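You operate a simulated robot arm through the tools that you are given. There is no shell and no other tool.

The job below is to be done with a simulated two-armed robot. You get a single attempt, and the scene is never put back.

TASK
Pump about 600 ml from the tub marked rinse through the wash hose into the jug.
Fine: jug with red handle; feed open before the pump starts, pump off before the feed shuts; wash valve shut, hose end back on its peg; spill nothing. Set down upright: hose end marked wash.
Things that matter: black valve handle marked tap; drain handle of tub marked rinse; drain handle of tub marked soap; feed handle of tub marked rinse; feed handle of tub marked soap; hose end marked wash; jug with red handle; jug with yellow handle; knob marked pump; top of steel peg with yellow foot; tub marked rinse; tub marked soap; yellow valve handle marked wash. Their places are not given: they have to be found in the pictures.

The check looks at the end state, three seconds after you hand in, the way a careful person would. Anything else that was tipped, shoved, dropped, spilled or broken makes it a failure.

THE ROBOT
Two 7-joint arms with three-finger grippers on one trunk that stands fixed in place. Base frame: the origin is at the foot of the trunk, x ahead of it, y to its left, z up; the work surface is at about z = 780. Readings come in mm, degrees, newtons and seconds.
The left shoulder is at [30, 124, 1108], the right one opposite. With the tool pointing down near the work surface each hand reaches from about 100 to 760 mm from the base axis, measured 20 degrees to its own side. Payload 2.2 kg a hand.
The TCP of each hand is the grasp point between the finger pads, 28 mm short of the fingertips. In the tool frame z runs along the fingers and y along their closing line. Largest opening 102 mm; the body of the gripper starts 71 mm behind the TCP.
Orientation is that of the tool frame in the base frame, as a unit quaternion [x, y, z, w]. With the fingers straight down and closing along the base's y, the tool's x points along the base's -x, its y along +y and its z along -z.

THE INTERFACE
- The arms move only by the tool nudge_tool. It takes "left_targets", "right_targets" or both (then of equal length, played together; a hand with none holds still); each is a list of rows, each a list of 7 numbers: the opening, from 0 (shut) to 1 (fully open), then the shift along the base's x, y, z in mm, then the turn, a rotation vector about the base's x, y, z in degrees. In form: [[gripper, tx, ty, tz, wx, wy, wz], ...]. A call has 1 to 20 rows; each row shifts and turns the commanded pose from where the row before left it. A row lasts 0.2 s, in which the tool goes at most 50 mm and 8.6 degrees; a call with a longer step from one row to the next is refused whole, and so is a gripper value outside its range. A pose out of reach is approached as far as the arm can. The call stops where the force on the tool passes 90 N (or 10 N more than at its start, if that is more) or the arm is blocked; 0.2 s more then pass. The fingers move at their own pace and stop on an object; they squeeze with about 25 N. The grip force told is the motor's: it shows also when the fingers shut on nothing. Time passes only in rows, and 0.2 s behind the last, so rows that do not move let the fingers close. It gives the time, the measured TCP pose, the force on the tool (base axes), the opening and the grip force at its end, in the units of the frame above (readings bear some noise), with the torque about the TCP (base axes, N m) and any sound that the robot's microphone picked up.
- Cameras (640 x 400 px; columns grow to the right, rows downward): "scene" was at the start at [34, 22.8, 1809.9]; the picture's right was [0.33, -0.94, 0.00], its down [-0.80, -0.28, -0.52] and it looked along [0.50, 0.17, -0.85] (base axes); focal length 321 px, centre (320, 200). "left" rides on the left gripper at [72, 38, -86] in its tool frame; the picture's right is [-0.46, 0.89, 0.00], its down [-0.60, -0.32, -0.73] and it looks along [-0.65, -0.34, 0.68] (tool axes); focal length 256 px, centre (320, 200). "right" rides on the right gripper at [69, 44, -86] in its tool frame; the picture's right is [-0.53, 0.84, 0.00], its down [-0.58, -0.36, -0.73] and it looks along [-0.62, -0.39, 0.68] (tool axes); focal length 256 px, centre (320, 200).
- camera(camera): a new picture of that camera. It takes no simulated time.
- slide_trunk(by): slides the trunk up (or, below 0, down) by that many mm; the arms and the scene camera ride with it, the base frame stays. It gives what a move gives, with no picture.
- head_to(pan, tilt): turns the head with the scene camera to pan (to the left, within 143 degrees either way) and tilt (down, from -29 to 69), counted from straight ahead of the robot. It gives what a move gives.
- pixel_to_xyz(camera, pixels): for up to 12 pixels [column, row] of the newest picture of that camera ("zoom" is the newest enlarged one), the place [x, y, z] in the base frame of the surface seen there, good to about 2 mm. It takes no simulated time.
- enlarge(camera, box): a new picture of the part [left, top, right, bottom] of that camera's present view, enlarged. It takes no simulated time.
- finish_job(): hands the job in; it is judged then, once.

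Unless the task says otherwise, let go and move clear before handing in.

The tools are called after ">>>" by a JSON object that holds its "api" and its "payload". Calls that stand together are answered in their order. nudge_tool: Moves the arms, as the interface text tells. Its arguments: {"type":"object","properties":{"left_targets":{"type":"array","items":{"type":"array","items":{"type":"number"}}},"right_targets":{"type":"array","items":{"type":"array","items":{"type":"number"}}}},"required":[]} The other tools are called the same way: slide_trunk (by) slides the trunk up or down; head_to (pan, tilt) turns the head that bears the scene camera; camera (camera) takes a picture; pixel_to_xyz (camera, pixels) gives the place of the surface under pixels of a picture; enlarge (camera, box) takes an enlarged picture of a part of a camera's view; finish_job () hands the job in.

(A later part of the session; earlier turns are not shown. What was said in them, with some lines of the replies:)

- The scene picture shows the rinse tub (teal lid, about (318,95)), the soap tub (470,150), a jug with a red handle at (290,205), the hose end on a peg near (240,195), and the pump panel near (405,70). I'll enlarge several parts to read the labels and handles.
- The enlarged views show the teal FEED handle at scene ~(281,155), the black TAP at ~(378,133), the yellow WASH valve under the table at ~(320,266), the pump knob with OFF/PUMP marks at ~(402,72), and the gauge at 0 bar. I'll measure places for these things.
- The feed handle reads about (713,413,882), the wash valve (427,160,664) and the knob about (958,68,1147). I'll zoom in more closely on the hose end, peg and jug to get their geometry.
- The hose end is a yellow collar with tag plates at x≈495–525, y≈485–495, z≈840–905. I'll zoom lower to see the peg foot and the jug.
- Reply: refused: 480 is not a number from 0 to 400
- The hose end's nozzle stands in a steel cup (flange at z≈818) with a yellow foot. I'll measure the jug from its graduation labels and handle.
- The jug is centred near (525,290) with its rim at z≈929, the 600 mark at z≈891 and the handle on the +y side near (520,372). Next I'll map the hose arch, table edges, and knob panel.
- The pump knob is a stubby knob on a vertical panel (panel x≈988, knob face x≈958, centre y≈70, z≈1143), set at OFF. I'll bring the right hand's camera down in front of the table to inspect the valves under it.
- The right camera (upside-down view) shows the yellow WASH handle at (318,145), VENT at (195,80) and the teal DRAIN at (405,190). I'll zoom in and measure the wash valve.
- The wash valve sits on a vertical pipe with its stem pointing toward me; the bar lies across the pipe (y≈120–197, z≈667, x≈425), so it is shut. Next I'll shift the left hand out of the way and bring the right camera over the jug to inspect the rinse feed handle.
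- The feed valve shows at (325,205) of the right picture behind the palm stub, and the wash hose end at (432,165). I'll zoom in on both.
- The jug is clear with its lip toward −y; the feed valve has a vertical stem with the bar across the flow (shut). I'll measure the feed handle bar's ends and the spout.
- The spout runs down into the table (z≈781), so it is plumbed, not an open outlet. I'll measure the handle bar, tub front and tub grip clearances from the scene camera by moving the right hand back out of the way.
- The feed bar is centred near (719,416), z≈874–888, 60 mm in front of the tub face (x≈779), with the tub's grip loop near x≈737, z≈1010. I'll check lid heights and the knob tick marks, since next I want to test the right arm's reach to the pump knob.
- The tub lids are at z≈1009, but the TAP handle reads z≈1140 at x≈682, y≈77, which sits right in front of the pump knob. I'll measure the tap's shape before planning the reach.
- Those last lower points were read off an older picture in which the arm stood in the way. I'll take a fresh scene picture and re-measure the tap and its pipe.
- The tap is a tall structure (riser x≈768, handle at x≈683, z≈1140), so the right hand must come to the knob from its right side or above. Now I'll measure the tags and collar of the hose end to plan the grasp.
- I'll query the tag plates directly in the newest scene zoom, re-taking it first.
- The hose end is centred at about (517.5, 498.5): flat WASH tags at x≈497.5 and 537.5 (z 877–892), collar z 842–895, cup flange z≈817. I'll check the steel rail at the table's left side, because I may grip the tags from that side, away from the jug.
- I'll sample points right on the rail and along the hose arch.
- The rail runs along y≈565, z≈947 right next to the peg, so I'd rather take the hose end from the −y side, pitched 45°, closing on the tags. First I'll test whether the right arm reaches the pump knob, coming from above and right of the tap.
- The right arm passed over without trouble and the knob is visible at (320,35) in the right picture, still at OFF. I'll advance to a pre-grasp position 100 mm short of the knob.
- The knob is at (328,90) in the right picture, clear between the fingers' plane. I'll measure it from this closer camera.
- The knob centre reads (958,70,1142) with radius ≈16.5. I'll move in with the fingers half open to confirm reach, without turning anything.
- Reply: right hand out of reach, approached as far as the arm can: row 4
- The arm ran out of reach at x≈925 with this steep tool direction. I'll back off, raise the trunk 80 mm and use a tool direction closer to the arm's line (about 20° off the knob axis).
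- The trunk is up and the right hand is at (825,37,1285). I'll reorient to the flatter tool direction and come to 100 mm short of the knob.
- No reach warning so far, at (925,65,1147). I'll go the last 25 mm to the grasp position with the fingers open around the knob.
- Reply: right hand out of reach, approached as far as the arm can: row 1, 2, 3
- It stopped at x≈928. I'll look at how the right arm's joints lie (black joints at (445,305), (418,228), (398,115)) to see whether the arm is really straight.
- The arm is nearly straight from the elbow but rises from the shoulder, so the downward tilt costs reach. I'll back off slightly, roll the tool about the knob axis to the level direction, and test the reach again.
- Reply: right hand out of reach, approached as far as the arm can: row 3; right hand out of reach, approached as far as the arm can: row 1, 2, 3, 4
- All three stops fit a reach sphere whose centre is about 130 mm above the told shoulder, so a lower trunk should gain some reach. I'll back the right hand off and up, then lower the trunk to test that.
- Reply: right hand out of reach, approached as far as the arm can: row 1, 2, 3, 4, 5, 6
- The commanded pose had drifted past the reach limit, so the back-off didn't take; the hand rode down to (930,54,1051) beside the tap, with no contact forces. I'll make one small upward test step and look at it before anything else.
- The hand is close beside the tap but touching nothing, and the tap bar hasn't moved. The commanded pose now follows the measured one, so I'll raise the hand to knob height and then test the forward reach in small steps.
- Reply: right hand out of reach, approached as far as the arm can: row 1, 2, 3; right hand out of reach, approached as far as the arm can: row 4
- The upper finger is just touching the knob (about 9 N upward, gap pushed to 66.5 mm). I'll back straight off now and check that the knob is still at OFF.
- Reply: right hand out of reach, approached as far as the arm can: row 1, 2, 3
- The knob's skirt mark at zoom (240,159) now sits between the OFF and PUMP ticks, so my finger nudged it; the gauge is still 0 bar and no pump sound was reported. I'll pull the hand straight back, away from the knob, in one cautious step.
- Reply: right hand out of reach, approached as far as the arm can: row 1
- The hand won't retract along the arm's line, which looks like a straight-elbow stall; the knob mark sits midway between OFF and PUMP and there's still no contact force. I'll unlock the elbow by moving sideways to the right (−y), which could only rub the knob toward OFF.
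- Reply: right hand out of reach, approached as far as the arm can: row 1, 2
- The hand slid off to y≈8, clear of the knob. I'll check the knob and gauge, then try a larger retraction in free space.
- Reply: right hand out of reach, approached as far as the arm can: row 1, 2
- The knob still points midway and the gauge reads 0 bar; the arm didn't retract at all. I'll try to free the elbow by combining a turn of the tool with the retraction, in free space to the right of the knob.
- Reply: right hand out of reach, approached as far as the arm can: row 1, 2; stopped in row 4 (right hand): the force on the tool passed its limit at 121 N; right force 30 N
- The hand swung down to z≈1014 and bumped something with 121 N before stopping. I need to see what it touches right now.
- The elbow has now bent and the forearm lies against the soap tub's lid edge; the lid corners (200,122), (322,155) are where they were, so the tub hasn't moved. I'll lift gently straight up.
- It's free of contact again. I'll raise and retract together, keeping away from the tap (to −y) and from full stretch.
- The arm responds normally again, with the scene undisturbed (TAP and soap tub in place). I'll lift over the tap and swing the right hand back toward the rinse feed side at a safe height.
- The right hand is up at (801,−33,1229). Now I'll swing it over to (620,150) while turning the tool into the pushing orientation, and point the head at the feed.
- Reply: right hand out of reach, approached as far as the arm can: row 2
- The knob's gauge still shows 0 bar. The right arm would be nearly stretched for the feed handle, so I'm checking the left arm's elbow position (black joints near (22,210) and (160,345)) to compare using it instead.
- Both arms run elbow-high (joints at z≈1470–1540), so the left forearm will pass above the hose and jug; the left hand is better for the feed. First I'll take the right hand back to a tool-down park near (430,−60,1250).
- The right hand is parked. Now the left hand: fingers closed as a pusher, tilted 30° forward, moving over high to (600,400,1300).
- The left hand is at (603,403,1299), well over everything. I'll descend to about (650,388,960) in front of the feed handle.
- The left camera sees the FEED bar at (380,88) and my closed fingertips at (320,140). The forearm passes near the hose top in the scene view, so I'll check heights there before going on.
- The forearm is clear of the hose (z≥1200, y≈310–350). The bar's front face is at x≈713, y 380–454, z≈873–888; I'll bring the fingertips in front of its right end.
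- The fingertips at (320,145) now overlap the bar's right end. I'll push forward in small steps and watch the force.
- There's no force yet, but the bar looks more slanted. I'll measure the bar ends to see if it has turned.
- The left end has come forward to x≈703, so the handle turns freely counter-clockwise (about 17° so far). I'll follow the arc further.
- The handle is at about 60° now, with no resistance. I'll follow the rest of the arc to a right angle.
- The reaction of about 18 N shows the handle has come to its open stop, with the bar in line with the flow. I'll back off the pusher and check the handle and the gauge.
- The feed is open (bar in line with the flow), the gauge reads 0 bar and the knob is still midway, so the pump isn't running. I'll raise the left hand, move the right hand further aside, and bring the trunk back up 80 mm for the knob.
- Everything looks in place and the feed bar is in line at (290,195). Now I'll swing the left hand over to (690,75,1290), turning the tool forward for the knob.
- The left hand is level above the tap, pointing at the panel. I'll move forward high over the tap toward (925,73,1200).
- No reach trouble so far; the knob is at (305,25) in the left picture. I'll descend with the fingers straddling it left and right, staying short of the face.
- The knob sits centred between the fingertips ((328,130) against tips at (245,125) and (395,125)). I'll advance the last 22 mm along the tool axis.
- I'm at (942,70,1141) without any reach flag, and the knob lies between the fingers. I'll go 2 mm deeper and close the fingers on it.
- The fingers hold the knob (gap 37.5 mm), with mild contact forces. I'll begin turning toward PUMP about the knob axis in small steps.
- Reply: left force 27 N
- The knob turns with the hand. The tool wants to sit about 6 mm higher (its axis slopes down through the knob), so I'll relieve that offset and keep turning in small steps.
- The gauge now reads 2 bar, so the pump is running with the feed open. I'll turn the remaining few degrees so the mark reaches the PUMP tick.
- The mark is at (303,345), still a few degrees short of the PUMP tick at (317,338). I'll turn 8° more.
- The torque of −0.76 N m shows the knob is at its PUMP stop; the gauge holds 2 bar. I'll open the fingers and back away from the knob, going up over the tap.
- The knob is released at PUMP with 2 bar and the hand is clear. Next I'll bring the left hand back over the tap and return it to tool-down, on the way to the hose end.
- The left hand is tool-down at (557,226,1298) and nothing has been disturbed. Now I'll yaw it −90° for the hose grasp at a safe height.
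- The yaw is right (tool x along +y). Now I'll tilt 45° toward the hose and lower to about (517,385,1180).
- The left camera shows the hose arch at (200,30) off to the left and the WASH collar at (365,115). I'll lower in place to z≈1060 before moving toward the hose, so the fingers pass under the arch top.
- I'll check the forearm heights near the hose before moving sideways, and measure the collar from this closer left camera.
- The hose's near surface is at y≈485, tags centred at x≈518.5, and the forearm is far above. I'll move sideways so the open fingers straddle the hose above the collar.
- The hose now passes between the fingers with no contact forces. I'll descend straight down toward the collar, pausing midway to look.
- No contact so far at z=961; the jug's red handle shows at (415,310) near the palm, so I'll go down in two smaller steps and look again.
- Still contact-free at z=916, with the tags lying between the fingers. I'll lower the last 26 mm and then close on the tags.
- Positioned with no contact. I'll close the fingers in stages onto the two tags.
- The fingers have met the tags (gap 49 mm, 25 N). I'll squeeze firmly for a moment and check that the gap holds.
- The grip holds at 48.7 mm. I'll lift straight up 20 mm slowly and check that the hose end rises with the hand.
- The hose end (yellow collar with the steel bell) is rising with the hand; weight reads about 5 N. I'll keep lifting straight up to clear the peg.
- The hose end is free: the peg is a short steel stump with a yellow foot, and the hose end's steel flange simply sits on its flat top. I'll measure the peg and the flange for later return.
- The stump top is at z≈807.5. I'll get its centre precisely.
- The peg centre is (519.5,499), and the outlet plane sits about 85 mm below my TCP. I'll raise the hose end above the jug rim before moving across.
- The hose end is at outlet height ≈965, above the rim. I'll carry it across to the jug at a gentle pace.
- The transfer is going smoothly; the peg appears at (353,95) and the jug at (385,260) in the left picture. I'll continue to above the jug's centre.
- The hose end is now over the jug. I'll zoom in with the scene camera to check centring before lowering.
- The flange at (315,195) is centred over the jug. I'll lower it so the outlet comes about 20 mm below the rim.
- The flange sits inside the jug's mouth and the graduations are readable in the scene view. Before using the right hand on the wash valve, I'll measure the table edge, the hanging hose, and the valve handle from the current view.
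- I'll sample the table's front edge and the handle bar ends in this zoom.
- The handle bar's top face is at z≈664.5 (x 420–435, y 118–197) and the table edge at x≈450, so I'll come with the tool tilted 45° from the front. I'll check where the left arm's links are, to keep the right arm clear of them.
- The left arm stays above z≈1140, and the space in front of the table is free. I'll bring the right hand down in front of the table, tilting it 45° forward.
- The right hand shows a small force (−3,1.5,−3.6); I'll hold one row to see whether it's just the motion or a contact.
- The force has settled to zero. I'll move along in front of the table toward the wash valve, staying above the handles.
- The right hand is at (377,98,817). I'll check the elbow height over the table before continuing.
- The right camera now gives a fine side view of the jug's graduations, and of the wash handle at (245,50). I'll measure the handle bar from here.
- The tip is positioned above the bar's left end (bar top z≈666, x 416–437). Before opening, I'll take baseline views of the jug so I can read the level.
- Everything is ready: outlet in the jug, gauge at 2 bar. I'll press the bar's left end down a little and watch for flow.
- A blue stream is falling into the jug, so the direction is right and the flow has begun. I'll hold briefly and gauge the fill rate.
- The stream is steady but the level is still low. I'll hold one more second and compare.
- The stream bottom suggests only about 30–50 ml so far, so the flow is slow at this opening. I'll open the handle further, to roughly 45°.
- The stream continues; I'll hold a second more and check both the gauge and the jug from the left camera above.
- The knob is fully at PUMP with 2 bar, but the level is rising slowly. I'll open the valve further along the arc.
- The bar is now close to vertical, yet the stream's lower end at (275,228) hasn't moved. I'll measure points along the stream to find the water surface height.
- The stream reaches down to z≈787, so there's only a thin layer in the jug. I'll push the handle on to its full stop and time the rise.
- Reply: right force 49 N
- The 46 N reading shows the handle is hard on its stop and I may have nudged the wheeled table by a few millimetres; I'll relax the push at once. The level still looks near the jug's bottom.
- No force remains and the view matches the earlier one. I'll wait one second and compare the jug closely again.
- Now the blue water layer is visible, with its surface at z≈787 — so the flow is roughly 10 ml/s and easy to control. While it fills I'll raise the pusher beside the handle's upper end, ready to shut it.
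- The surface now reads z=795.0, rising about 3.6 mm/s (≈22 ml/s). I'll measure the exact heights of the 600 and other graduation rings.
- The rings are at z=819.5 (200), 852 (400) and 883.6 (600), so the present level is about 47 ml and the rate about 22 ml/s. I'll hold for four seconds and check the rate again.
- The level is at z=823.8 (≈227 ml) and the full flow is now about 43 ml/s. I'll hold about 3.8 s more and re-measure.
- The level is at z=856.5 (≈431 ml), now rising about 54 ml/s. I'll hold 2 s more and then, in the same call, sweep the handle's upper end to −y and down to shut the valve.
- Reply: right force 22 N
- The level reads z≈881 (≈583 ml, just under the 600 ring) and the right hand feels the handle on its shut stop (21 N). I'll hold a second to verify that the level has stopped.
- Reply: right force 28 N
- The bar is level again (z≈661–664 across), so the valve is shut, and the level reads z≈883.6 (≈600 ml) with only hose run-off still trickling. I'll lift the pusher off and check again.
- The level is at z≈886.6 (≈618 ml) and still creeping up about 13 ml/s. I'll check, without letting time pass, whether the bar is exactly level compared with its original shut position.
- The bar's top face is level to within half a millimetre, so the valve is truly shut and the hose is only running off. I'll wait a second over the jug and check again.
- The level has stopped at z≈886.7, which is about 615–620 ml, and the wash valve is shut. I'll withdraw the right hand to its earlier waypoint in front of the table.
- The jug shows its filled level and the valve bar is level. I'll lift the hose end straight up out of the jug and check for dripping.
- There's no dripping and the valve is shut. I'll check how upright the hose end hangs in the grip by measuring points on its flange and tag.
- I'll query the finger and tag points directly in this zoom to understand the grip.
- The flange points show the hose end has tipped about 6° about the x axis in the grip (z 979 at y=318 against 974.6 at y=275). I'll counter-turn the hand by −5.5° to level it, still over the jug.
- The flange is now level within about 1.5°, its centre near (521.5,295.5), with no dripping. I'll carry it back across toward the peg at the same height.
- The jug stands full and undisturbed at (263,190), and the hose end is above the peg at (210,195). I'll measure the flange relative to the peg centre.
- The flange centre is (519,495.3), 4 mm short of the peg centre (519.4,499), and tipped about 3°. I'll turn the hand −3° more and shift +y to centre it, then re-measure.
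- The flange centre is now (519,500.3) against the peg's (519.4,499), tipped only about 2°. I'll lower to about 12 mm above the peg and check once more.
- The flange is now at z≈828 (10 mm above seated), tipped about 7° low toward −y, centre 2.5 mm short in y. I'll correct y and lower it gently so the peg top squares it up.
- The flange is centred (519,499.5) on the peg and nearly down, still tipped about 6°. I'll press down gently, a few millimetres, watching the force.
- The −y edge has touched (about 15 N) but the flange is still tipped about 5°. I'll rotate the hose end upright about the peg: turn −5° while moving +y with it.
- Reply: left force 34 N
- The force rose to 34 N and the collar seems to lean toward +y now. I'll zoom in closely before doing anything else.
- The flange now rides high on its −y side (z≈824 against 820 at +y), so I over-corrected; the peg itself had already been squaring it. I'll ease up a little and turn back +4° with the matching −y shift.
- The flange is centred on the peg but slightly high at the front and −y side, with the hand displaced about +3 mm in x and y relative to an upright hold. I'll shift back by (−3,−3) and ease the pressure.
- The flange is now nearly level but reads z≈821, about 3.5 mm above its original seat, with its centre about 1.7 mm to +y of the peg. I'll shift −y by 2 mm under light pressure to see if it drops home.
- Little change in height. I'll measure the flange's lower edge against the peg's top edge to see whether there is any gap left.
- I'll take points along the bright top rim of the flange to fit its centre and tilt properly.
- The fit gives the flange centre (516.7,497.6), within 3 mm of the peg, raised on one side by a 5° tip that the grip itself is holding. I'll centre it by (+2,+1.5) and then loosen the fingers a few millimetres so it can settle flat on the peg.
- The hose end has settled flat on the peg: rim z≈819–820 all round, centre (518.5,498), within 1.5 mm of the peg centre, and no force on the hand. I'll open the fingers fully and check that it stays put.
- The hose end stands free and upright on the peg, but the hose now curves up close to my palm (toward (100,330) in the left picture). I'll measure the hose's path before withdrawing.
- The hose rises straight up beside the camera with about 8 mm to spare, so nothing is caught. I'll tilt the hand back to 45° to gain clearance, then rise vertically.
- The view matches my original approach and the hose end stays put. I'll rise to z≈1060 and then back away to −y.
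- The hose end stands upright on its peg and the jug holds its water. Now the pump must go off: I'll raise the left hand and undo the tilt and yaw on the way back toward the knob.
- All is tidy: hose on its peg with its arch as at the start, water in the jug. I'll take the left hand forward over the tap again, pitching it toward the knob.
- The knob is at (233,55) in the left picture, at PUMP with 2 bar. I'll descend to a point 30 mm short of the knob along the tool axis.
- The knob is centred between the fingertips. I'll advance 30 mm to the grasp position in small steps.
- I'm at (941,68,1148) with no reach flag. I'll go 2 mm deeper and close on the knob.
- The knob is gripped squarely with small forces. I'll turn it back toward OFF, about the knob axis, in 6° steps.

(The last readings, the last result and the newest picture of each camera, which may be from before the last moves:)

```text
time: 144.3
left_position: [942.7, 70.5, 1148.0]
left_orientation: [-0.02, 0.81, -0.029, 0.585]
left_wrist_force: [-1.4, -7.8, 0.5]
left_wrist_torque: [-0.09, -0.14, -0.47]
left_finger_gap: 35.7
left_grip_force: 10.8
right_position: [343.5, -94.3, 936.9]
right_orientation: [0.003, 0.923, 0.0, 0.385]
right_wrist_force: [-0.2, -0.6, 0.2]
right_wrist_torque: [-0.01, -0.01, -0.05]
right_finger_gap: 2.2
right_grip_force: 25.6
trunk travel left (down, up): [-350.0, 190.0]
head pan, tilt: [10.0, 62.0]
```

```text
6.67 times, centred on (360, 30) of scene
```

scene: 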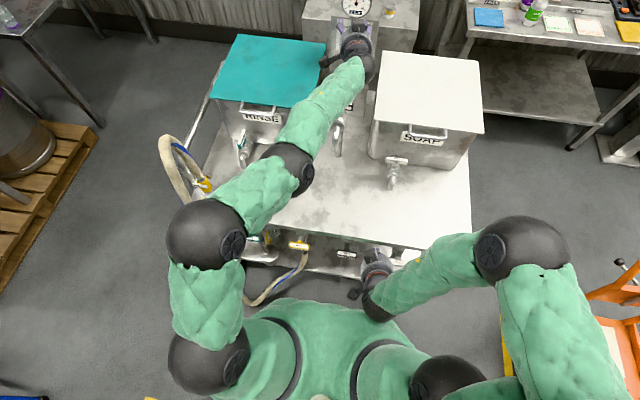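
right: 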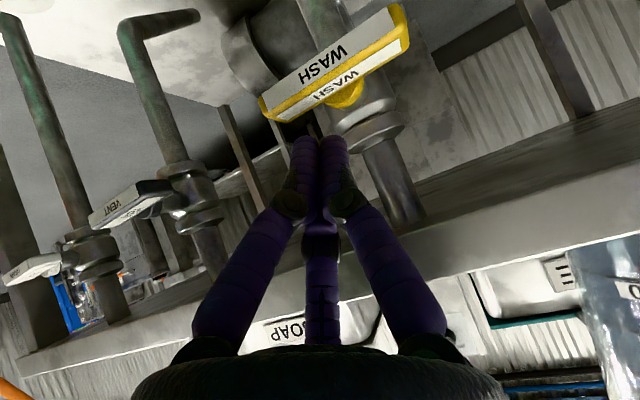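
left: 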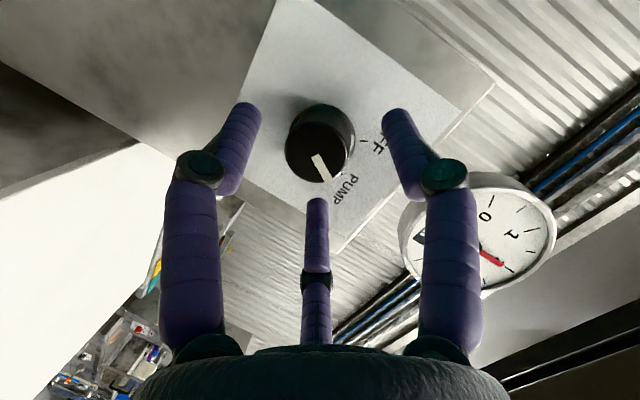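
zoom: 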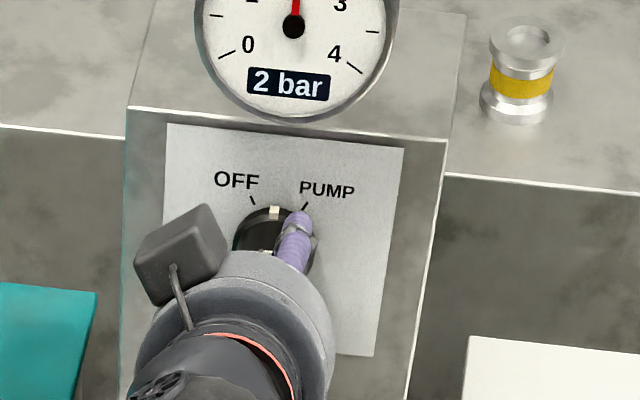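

The mark has reached the middle; the gauge still shows 2 bar. I'll turn the remaining 30° to OFF.

>>> {"api": "nudge_tool", "payload": {"left_targets": [[0.2, 0, 0.6, -0.1, -6, 0, 0], [0.2, 0, 0.6, -0.2, -6, 0, 0], [0.2, 0, 0.5, -0.2, -6, 0, 0], [0.2, 0, 0.5, -0.2, -6, 0, 0], [0.2, 0, 0, 0, 0, 0, 0]]}}

>>> {"api": "enlarge", "payload": {"camera": "left", "box": [220, 90, 430, 230]}}

>>> {"api": "enlarge", "payload": {"camera": "scene", "box": [320, 0, 400, 60]}}

```text
time: 145.5
left_position: [942.0, 74.0, 1146.5]
left_orientation: [-0.143, 0.786, -0.195, 0.569]
left_wrist_force: [-8.5, 0.9, 0.5]
left_wrist_torque: [-0.08, 0.1, 0.48]
left_finger_gap: 35.3
left_grip_force: 45.2
right_position: [342.9, -94.3, 937.9]
right_orientation: [0.003, 0.923, 0.0, 0.386]
right_wrist_force: [-0.3, -0.2, 0.0]
right_wrist_torque: [0.02, 0.01, 0.0]
right_finger_gap: 2.4
right_grip_force: 25.1
trunk travel left (down, up): [-350.0, 190.0]
head pan, tilt: [10.0, 62.0]
```

```text
2.86 times, centred on (325, 160) of left
```

zoom: 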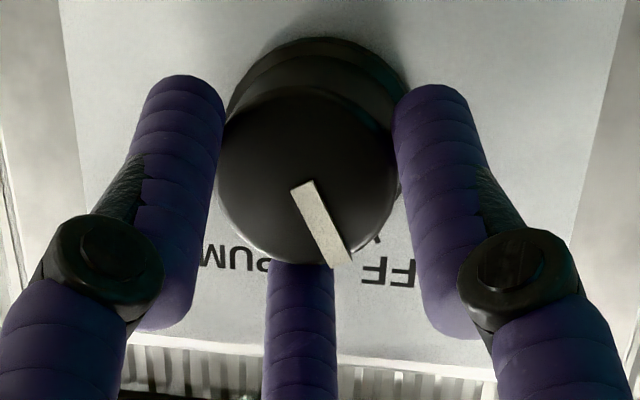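

```text
6.67 times, centred on (360, 30) of scene
```

zoom: 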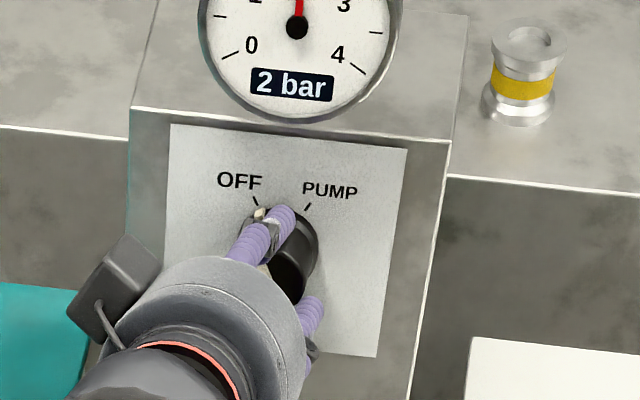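

The mark is nearly at OFF but the gauge still shows 2 bar. I'll turn the last few degrees to the OFF stop.

>>> {"api": "nudge_tool", "payload": {"left_targets": [[0.2, 0, 0.4, -0.2, -4, 0, 0], [0.2, 0, 0.3, -0.2, -4, 0, 0], [0.2, 0, 0, 0, 0, 0, 0]]}}

>>> {"api": "enlarge", "payload": {"camera": "scene", "box": [320, 0, 400, 60]}}

```text
time: 146.3
left_position: [941.7, 73.4, 1147.0]
left_orientation: [-0.181, 0.771, -0.251, 0.557]
left_wrist_force: [-9.1, 3.8, -0.8]
left_wrist_torque: [0.63, 0.03, 0.08]
left_finger_gap: 35.2
left_grip_force: 44.8
right_position: [343.5, -94.3, 938.2]
right_orientation: [0.003, 0.923, 0.0, 0.386]
right_wrist_force: [0.2, 0.4, -0.1]
right_wrist_torque: [0.0, 0.01, 0.03]
right_finger_gap: 2.1
right_grip_force: 25.3
trunk travel left (down, up): [-350.0, 190.0]
head pan, tilt: [10.0, 62.0]
```

```text
6.67 times, centred on (360, 30) of scene
```

zoom: 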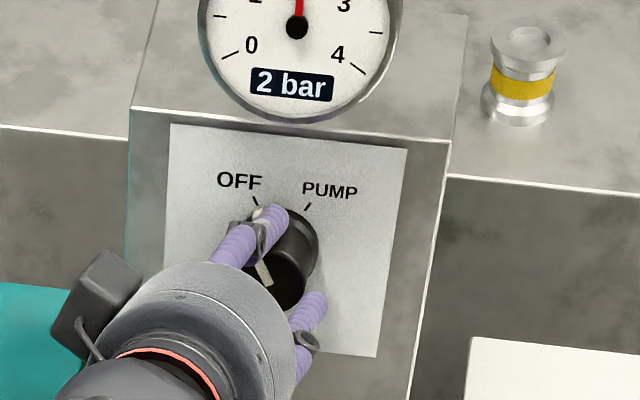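

The counter-torque of +0.63 N m shows the knob is against its OFF stop. I'll release, back off, and watch the gauge.

>>> {"api": "nudge_tool", "payload": {"left_targets": [[0.65, 0, 0, 0, 1, 0, 0], [0.65, 0, 0, 0, 0, 0, 0], [0.65, -14, 2.7, 4, 0, 0, 0], [0.65, -14, 2.7, 4, 0, 0, 0], [0.65, -14, 2.7, 10, 0, 0, 0], [0.65, -8, 0, 20, 0, 0, 0]]}}

>>> {"api": "enlarge", "payload": {"camera": "scene", "box": [320, 0, 400, 60]}}

>>> {"api": "camera", "payload": {"camera": "left"}}

```text
time: 147.7
left_position: [890.8, 80.2, 1183.8]
left_orientation: [-0.176, 0.773, -0.244, 0.559]
left_wrist_force: [0.0, -1.2, 0.4]
left_wrist_torque: [0.01, -0.03, -0.02]
left_finger_gap: 66.4
left_grip_force: 0.1
right_position: [343.9, -94.3, 936.6]
right_orientation: [0.003, 0.923, 0.0, 0.386]
right_wrist_force: [0.8, 1.0, -0.9]
right_wrist_torque: [0.0, -0.02, 0.03]
right_finger_gap: 2.0
right_grip_force: 25.5
trunk travel left (down, up): [-350.0, 190.0]
head pan, tilt: [10.0, 62.0]
```

```text
6.67 times, centred on (360, 30) of scene
```

zoom: 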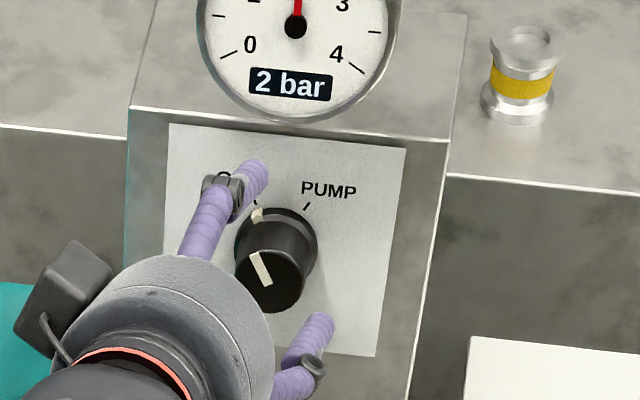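

```text
taken
```

left: 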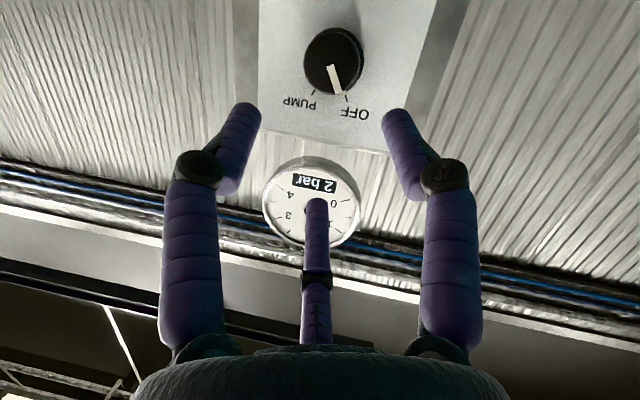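

The knob's mark lines up with OFF; the gauge still shows the pressure trapped between the shut valves. I'll bring the left hand back up over the tap and reorient it for shutting the rinse feed.

>>> {"api": "nudge_tool", "payload": {"left_targets": [[0.65, -5, 1, 20, 8.25, 0, 0], [0.65, -5, 1, 20, 8.25, 0, 0], [0.65, -5, 1, 20, 8.25, 0, 0], [0.65, -5, 1, 20, 8.25, 0, 0], [0.5, -40, 25, 5, 0, 8.4, 0], [0.4, -40, 25, 5, 0, 8.4, 0], [0.3, -40, 25, 5, 0, 8.4, 0], [0.2, -40, 25, 5, 0, 8.4, 0], [0.1, -40, 25, 5, 0, 8.4, 0], [0, -10, 40, 0, 0, 0, 7.5], [0, -10, 40, 0, 0, 0, 7.5], [0, 0, 30, 0, 0, 0, 0], [0, 0, 30, 0, 0, 0, 0], [0, 0, 30, 0, 0, 0, 0]]}}

>>> {"api": "camera", "payload": {"camera": "scene"}}

>>> {"api": "enlarge", "payload": {"camera": "scene", "box": [320, 0, 400, 60]}}

```text
time: 150.7
left_position: [655.0, 383.1, 1285.2]
left_orientation: [-0.14, 0.957, 0.023, 0.253]
left_wrist_force: [-0.3, 0.2, -0.5]
left_wrist_torque: [-0.04, 0.0, 0.02]
left_finger_gap: 2.2
left_grip_force: 25.2
left hand out of reach, approached as far as the arm can: row 1
right_position: [343.6, -93.9, 936.1]
right_orientation: [0.003, 0.923, -0.001, 0.386]
right_wrist_force: [-0.5, 0.5, 0.1]
right_wrist_torque: [-0.01, 0.03, 0.02]
right_finger_gap: 2.0
right_grip_force: 25.1
trunk travel left (down, up): [-350.0, 190.0]
head pan, tilt: [10.0, 62.0]
```

```text
taken
```

scene: 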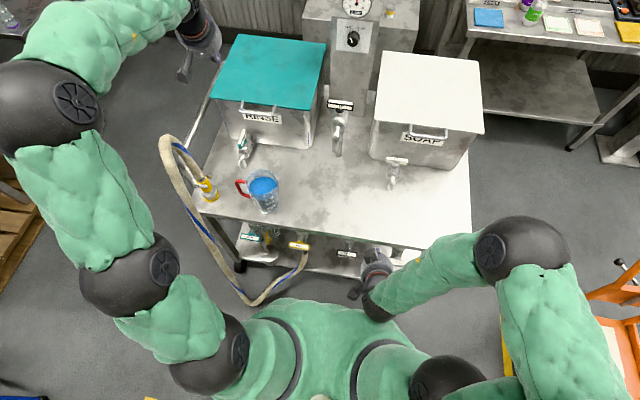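

```text
6.67 times, centred on (360, 30) of scene
```

zoom: 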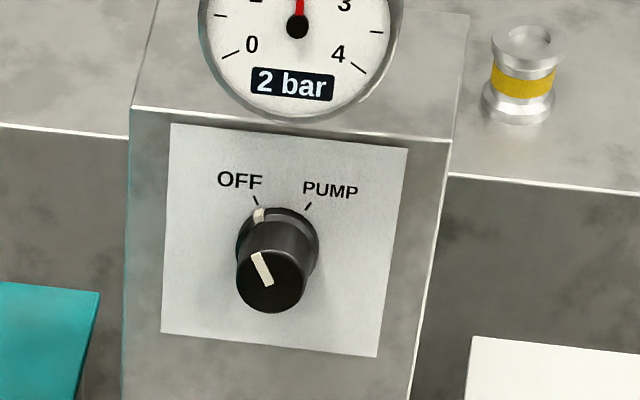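

The knob is at OFF and everything on the table is as it should be. I'll descend in front of the rinse feed handle, on the −y side of the bar.

>>> {"api": "nudge_tool", "payload": {"left_targets": [[0, 1.6, -0.4, -40.6, 0, 0, 0], [0, 1.6, -0.4, -40.6, 0, 0, 0], [0, 1.6, -0.4, -40.6, 0, 0, 0], [0, 1.6, -0.4, -40.6, 0, 0, 0], [0, 1.6, -0.4, -40.6, 0, 0, 0], [0, 1.6, -0.4, -40.6, 0, 0, 0], [0, 1.6, -0.4, -40.6, 0, 0, 0], [0, 1.6, -0.4, -40.6, 0, 0, 0]]}}

>>> {"api": "camera", "payload": {"camera": "left"}}

>>> {"api": "camera", "payload": {"camera": "scene"}}

```text
time: 152.5
left_position: [668.4, 378.5, 957.3]
left_orientation: [-0.141, 0.956, 0.024, 0.255]
left_wrist_force: [0.2, -0.2, 0.4]
left_wrist_torque: [-0.02, 0.03, -0.03]
left_finger_gap: 2.2
left_grip_force: 25.1
right_position: [343.6, -94.2, 935.5]
right_orientation: [0.003, 0.923, -0.001, 0.385]
right_wrist_force: [-0.3, 0.5, 0.9]
right_wrist_torque: [-0.02, 0.0, 0.01]
right_finger_gap: 2.1
right_grip_force: 25.2
trunk travel left (down, up): [-350.0, 190.0]
head pan, tilt: [10.0, 62.0]
```

```text
taken
```

left: 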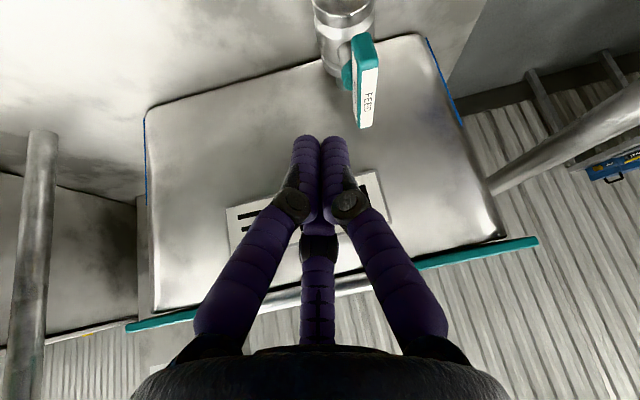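

```text
taken
```

scene: 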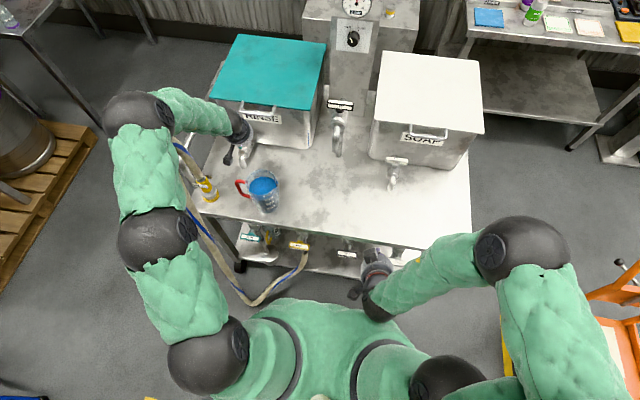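

The FEED bar shows at (362,80), to the right of my fingertips. I'll measure its ends.

>>> {"api": "pixel_to_xyz", "payload": {"camera": "left", "pixels": [[362, 45], [366, 85], [370, 120], [355, 60], [357, 100], [362, 125], [360, 36], [375, 80]]}}

>>> {"api": "enlarge", "payload": {"camera": "left", "box": [290, 0, 430, 160]}}

```text
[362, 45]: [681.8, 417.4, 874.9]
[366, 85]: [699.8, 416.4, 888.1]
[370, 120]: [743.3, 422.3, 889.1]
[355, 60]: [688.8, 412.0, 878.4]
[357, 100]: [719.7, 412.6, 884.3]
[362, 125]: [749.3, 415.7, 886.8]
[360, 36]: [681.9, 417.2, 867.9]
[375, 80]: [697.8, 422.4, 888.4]
```

```text
2.50 times, centred on (360, 80) of left
```

zoom: 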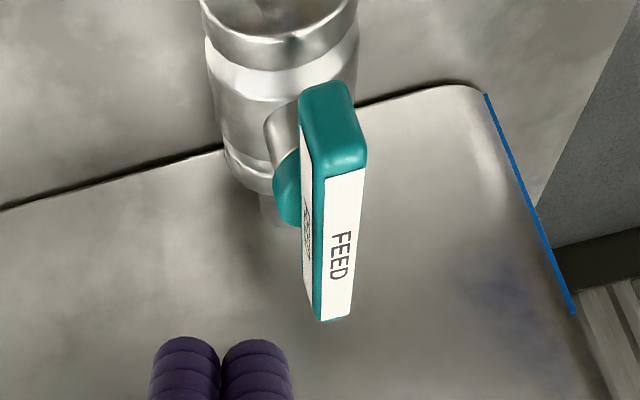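

The bar lies along x from 681 to 752, y 411–424. I'll lower the fingertips beside its near end.

>>> {"api": "nudge_tool", "payload": {"left_targets": [[0, 2.5, 1.5, -21, 0, 0, 0], [0, 2.5, 1.5, -21, 0, 0, 0], [0, 2, 1.5, -20, 0, 0, 0]]}}

>>> {"api": "camera", "payload": {"camera": "left"}}

>>> {"api": "enlarge", "payload": {"camera": "scene", "box": [180, 110, 280, 210]}}

```text
time: 153.3
left_position: [676.0, 381.2, 897.2]
left_orientation: [-0.14, 0.956, 0.024, 0.256]
left_wrist_force: [0.8, 0.1, -0.3]
left_wrist_torque: [-0.01, -0.01, 0.02]
left_finger_gap: 2.1
left_grip_force: 24.9
right_position: [342.6, -94.6, 937.7]
right_orientation: [0.003, 0.923, 0.0, 0.385]
right_wrist_force: [0.0, 0.0, -0.2]
right_wrist_torque: [0.01, -0.02, 0.02]
right_finger_gap: 2.4
right_grip_force: 24.8
trunk travel left (down, up): [-350.0, 190.0]
head pan, tilt: [10.0, 62.0]
```

```text
taken
```

left: 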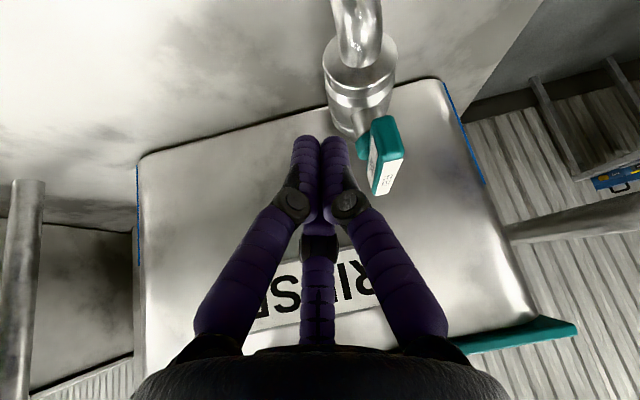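

```text
4.00 times, centred on (230, 160) of scene
```

zoom: 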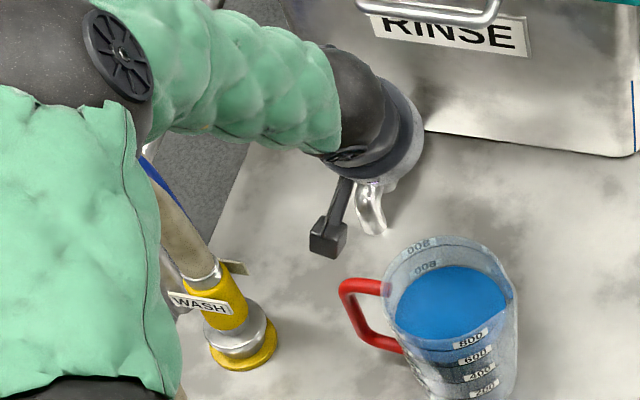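

The fingertips are beside the bar's near end on its −y side. I'll sweep the near end toward +y along its arc, checking halfway.

>>> {"api": "nudge_tool", "payload": {"left_targets": [[0, 1.5, 8, 0, 0, 0, 0], [0, 0, 8, 0, 0, 0, 0], [0, -3.5, 8, 0, 0, 0, 0], [0, -1, 8.2, 0, 0, 0, 0], [0, 1, 8.3, 0, 0, 0, 0]]}}

>>> {"api": "camera", "payload": {"camera": "left"}}

```text
time: 154.5
left_position: [671.7, 422.3, 897.6]
left_orientation: [-0.14, 0.956, 0.024, 0.256]
left_wrist_force: [0.3, 1.1, 0.4]
left_wrist_torque: [0.01, 0.04, 0.0]
left_finger_gap: 2.4
left_grip_force: 24.7
right_position: [344.5, -94.3, 937.6]
right_orientation: [0.002, 0.923, 0.001, 0.384]
right_wrist_force: [0.2, 0.2, 0.2]
right_wrist_torque: [0.0, 0.03, -0.02]
right_finger_gap: 2.1
right_grip_force: 25.8
trunk travel left (down, up): [-350.0, 190.0]
head pan, tilt: [10.0, 62.0]
```

```text
taken
```

left: 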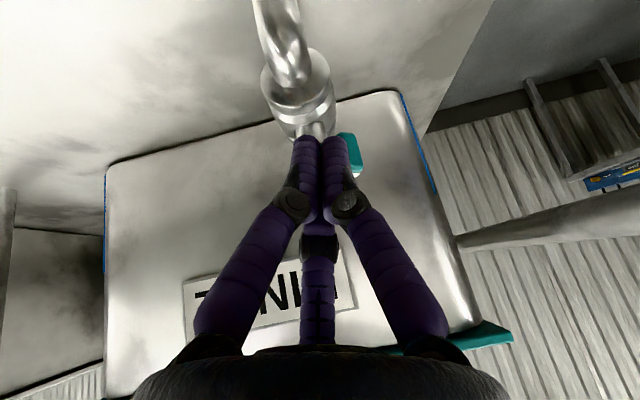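

The near end is being carried round with no resistance. I'll follow the arc to the shut position.

>>> {"api": "nudge_tool", "payload": {"left_targets": [[0, 5, 7.5, 0, 0, 0, 0], [0, 6, 6.5, 0, 0, 0, 0], [0, 7, 5, 0, 0, 0, 0]]}}

>>> {"api": "camera", "payload": {"camera": "left"}}

```text
time: 155.3
left_position: [689.3, 438.7, 898.6]
left_orientation: [-0.14, 0.957, 0.024, 0.254]
left_wrist_force: [-8.2, -3.1, 1.5]
left_wrist_torque: [-0.07, 0.11, -0.08]
left_finger_gap: 2.1
left_grip_force: 24.8
right_position: [343.4, -94.4, 937.0]
right_orientation: [0.003, 0.923, 0.0, 0.386]
right_wrist_force: [0.2, 0.1, -0.4]
right_wrist_torque: [-0.01, 0.02, 0.03]
right_finger_gap: 2.4
right_grip_force: 24.3
trunk travel left (down, up): [-350.0, 190.0]
head pan, tilt: [10.0, 62.0]
```

```text
taken
```

left: 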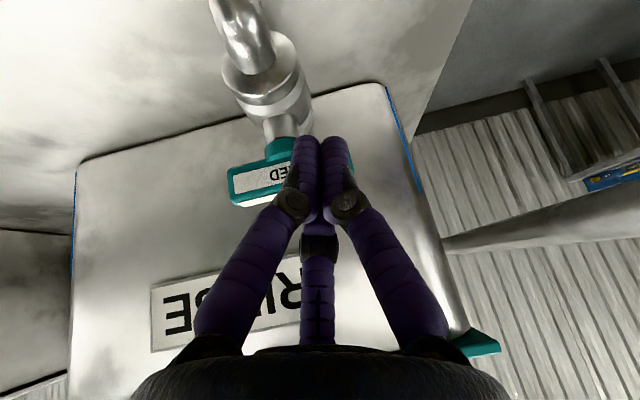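

The bar looks across the flow again, with a light reaction of 8 N. I'll press 3 mm more to be sure of the stop, then back off and measure it.

>>> {"api": "nudge_tool", "payload": {"left_targets": [[0, 3, 1, 0, 0, 0, 0]]}}

>>> {"api": "nudge_tool", "payload": {"left_targets": [[0, -10, 0, 0, 0, 0, 0], [0, -12, -5, 10, 0, 0, 0], [0, -8, -10, 30, 0, 0, 0], [0, 0, -15, 35, 0, 0, 0]]}}

>>> {"api": "camera", "payload": {"camera": "left"}}

```text
time: 155.7
left_position: [688.8, 438.5, 899.4]
left_orientation: [-0.139, 0.957, 0.024, 0.254]
left_wrist_force: [-24.6, -9.5, 4.4]
left_wrist_torque: [-0.12, 0.23, -0.25]
left_finger_gap: 2.1
left_grip_force: 25.4
right_position: [341.0, -95.3, 938.5]
right_orientation: [0.003, 0.922, 0.001, 0.387]
right_wrist_force: [0.3, -0.1, 0.5]
right_wrist_torque: [0.01, 0.04, -0.03]
right_finger_gap: 2.1
right_grip_force: 24.6
trunk travel left (down, up): [-350.0, 190.0]
head pan, tilt: [10.0, 62.0]
```

```text
time: 156.7
left_position: [663.1, 411.2, 976.6]
left_orientation: [-0.141, 0.956, 0.025, 0.255]
left_wrist_force: [-1.5, 0.0, -0.1]
left_wrist_torque: [0.01, -0.01, 0.01]
left_finger_gap: 2.2
left_grip_force: 24.8
right_position: [344.1, -93.4, 936.9]
right_orientation: [0.002, 0.923, 0.0, 0.386]
right_wrist_force: [0.4, -0.4, -0.6]
right_wrist_torque: [0.03, -0.03, 0.02]
right_finger_gap: 2.1
right_grip_force: 25.1
trunk travel left (down, up): [-350.0, 190.0]
head pan, tilt: [10.0, 62.0]
```

```text
taken
```

left: 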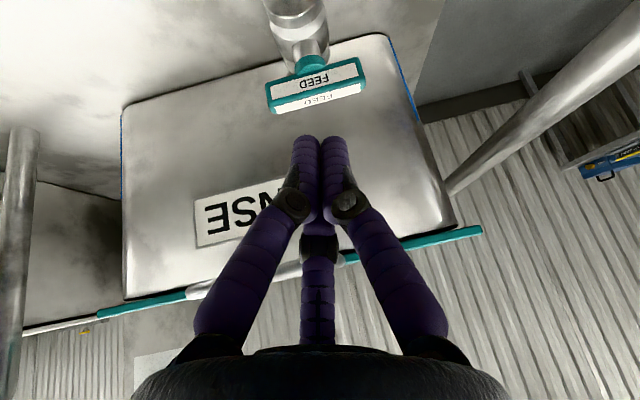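

The press met a 25 N stop, and the FEED bar is back across the flow at (317,87). I'll measure its ends to confirm, and check the whole scene.

>>> {"api": "pixel_to_xyz", "payload": {"camera": "left", "pixels": [[275, 92], [315, 80], [355, 68], [280, 108], [320, 99], [358, 90]]}}

>>> {"api": "camera", "payload": {"camera": "scene"}}

>>> {"api": "enlarge", "payload": {"camera": "scene", "box": [320, 0, 400, 60]}}

```text
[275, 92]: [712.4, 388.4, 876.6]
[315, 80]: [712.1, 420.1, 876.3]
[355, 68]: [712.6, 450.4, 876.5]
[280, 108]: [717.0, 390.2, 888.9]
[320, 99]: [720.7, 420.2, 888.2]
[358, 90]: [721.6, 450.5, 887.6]
```

```text
taken
```

scene: 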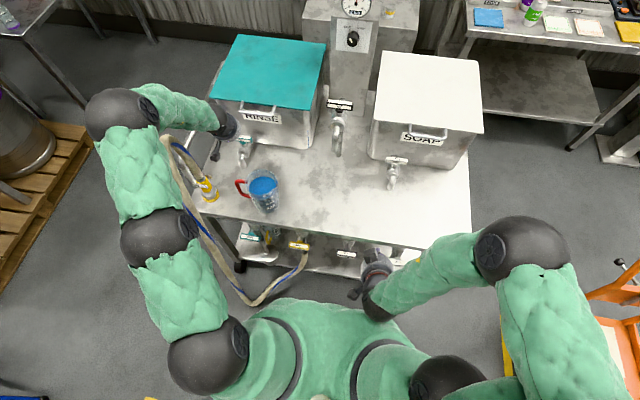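

```text
6.67 times, centred on (360, 30) of scene
```

zoom: 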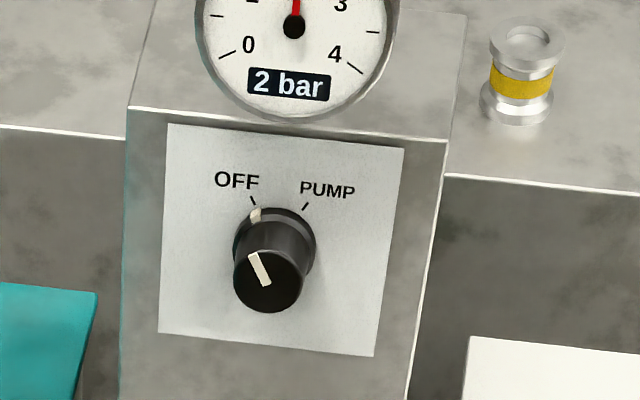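

The feed bar reads x≈712.4 from end to end, fully shut, and the knob is at OFF. I'll raise both hands clear.

>>> {"api": "nudge_tool", "payload": {"left_targets": [[0, -1, -4, 40, 0, 0, 0], [0, -1, -4, 40, 0, 0, 0], [0, -1, -4, 40, 0, 0, 0], [0, -1, -4, 40, 0, 0, 0], [0, -1, -4, 40, 0, 0, 0], [0.3, -1, -4, 40, 0, 0, 0], [0.5, -5, -4, 40, 0, 0, 0], [0.8, -20, -4, 30, 0, 0, 0], [1, -30, -4, 20, 0, 0, 0], [1, -30, -4, 10, 0, 0, 0]], "right_targets": [[0, 2, -5, 35, 0, 0, 0], [0, 4, -5, 38, 0, 0, 0], [0, 5, -5, 38, 0, 0, 0], [0.2, 5, -5, 38, 0, 0, 0], [0.4, 5, -5, 38, 0, 0, 0], [0.6, 5, -5, 38, 0, 0, 0], [0.8, 5, -5, 38, 0, 0, 0], [1, 5, -5, 38, 0, 0, 0], [1, 2, -5, 30, 0, 0, 0], [1, 0, 0, 0, 0, 0, 0]]}}

>>> {"api": "camera", "payload": {"camera": "scene"}}

>>> {"api": "enlarge", "payload": {"camera": "scene", "box": [160, 120, 320, 270]}}

```text
time: 158.9
left_position: [569.3, 374.2, 1314.5]
left_orientation: [-0.139, 0.957, 0.024, 0.255]
left_wrist_force: [0.5, 0.4, -0.1]
left_wrist_torque: [0.0, -0.03, 0.02]
left_finger_gap: 102.1
left_grip_force: 0.0
right_position: [378.5, -139.8, 1270.9]
right_orientation: [0.002, 0.923, 0.001, 0.386]
right_wrist_force: [0.6, -0.9, 0.5]
right_wrist_torque: [0.0, -0.02, 0.01]
right_finger_gap: 102.1
right_grip_force: 0.0
trunk travel left (down, up): [-350.0, 190.0]
head pan, tilt: [10.0, 62.0]
```

```text
taken
```

scene: 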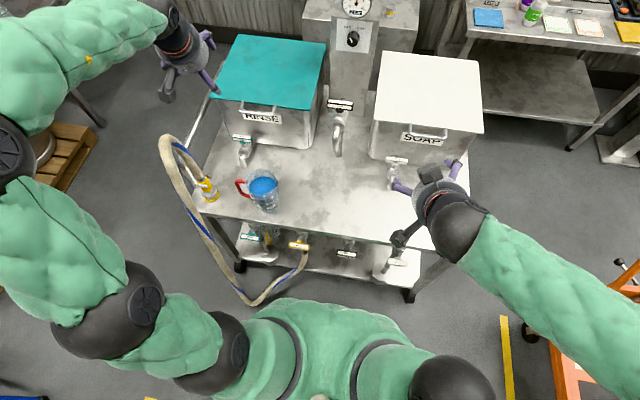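

```text
2.67 times, centred on (240, 195) of scene
```

zoom: 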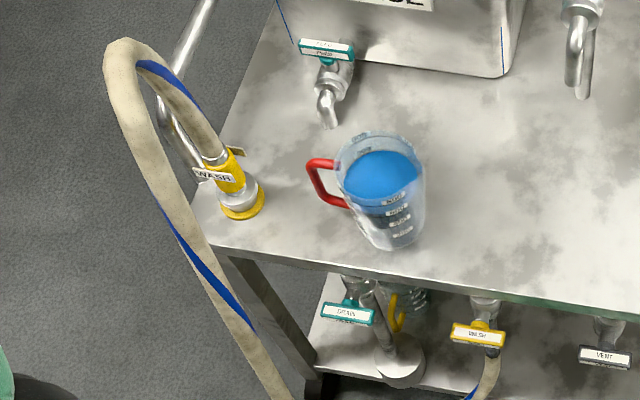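

Both hands are clear and the scene looks in order. I'll do a last close check of the jug level, hose end, wash handle and drips.

>>> {"api": "enlarge", "payload": {"camera": "scene", "box": [240, 165, 300, 215]}}

>>> {"api": "pixel_to_xyz", "payload": {"camera": "scene", "pixels": [[262, 184], [266, 188], [258, 186], [291, 244], [298, 245], [305, 246], [210, 199], [206, 186]]}}

>>> {"api": "enlarge", "payload": {"camera": "scene", "box": [190, 165, 230, 210]}}

>>> {"api": "enlarge", "payload": {"camera": "scene", "box": [230, 215, 360, 305]}}

```text
8.00 times, centred on (270, 190) of scene
```

zoom: 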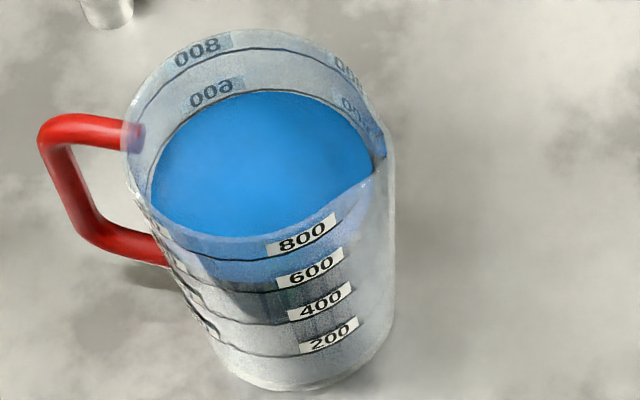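

```text
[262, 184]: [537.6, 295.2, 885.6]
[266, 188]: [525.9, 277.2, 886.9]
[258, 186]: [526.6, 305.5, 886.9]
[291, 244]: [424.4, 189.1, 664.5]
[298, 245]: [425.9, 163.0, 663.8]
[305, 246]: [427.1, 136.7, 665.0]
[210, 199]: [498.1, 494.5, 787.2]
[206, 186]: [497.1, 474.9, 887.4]
```

```text
8.89 times, centred on (210, 188) of scene
```

zoom: 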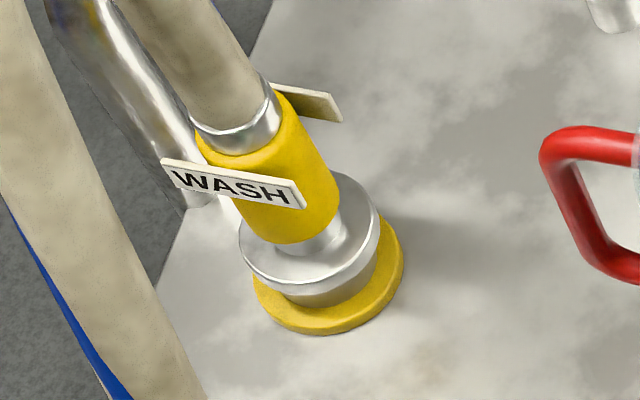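

```text
4.44 times, centred on (295, 260) of scene
```

zoom: 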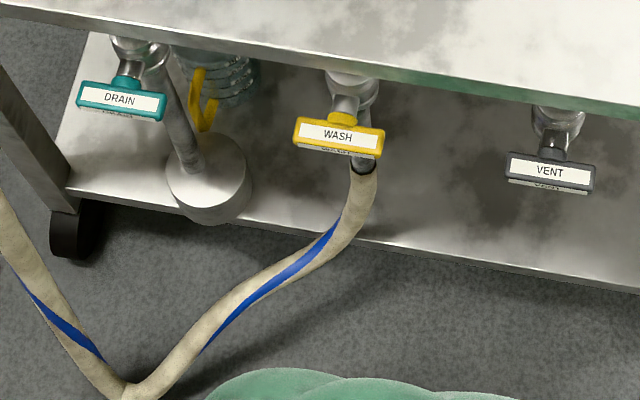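

The final check finds everything in place:

- **Jug:** the water surface reads z≈886.5, just above the 600 ring (≈615 ml).
- **Wash valve:** its bar is level, so it is shut.
- **Hose end:** it stands upright on its peg.
- **Rinse feed:** shut.
- **Pump knob:** at OFF; the gauge still shows 2 bar trapped in the closed line.
- **Spills and hands:** nothing spilled, and both hands are clear.

I'm handing in the job.

>>> {"api": "finish_job", "payload": {}}

```text
The job is handed in.
```

I pumped about 615 ml from the rinse tub through the wash hose into the jug with the red handle, and the job is handed in. The water stands just above the 600 ring, and I saw nothing spilled.

- **Order:** the rinse feed was open before the pump started, and the pump was off before the feed shut.
- **End state:** the wash valve and the rinse feed are shut and the pump knob is at OFF. The hose end stands upright on its peg, and both hands are clear.

Four things did not go cleanly:

- **Knob nudged early:** while testing reach, a finger turned the pump knob halfway toward PUMP before the feed was open. The gauge stayed at 0 bar and no pump sound came, so I took the pump as not started.
- **Bump against the soap tub:** the right arm hit the edge of its lid, peaking at 121 N. The lid looked to be in the same place afterwards.
- **Pump against a shut valve:** I ran the pump with the wash valve shut, for about 30 s before filling and again afterwards until switch-off. This was because the left arm had to handle both the knob and the hose.
- **Pressure left in the line:** with all the outlets shut, the gauge still showed 2 bar when I handed in. I did not open the vent.
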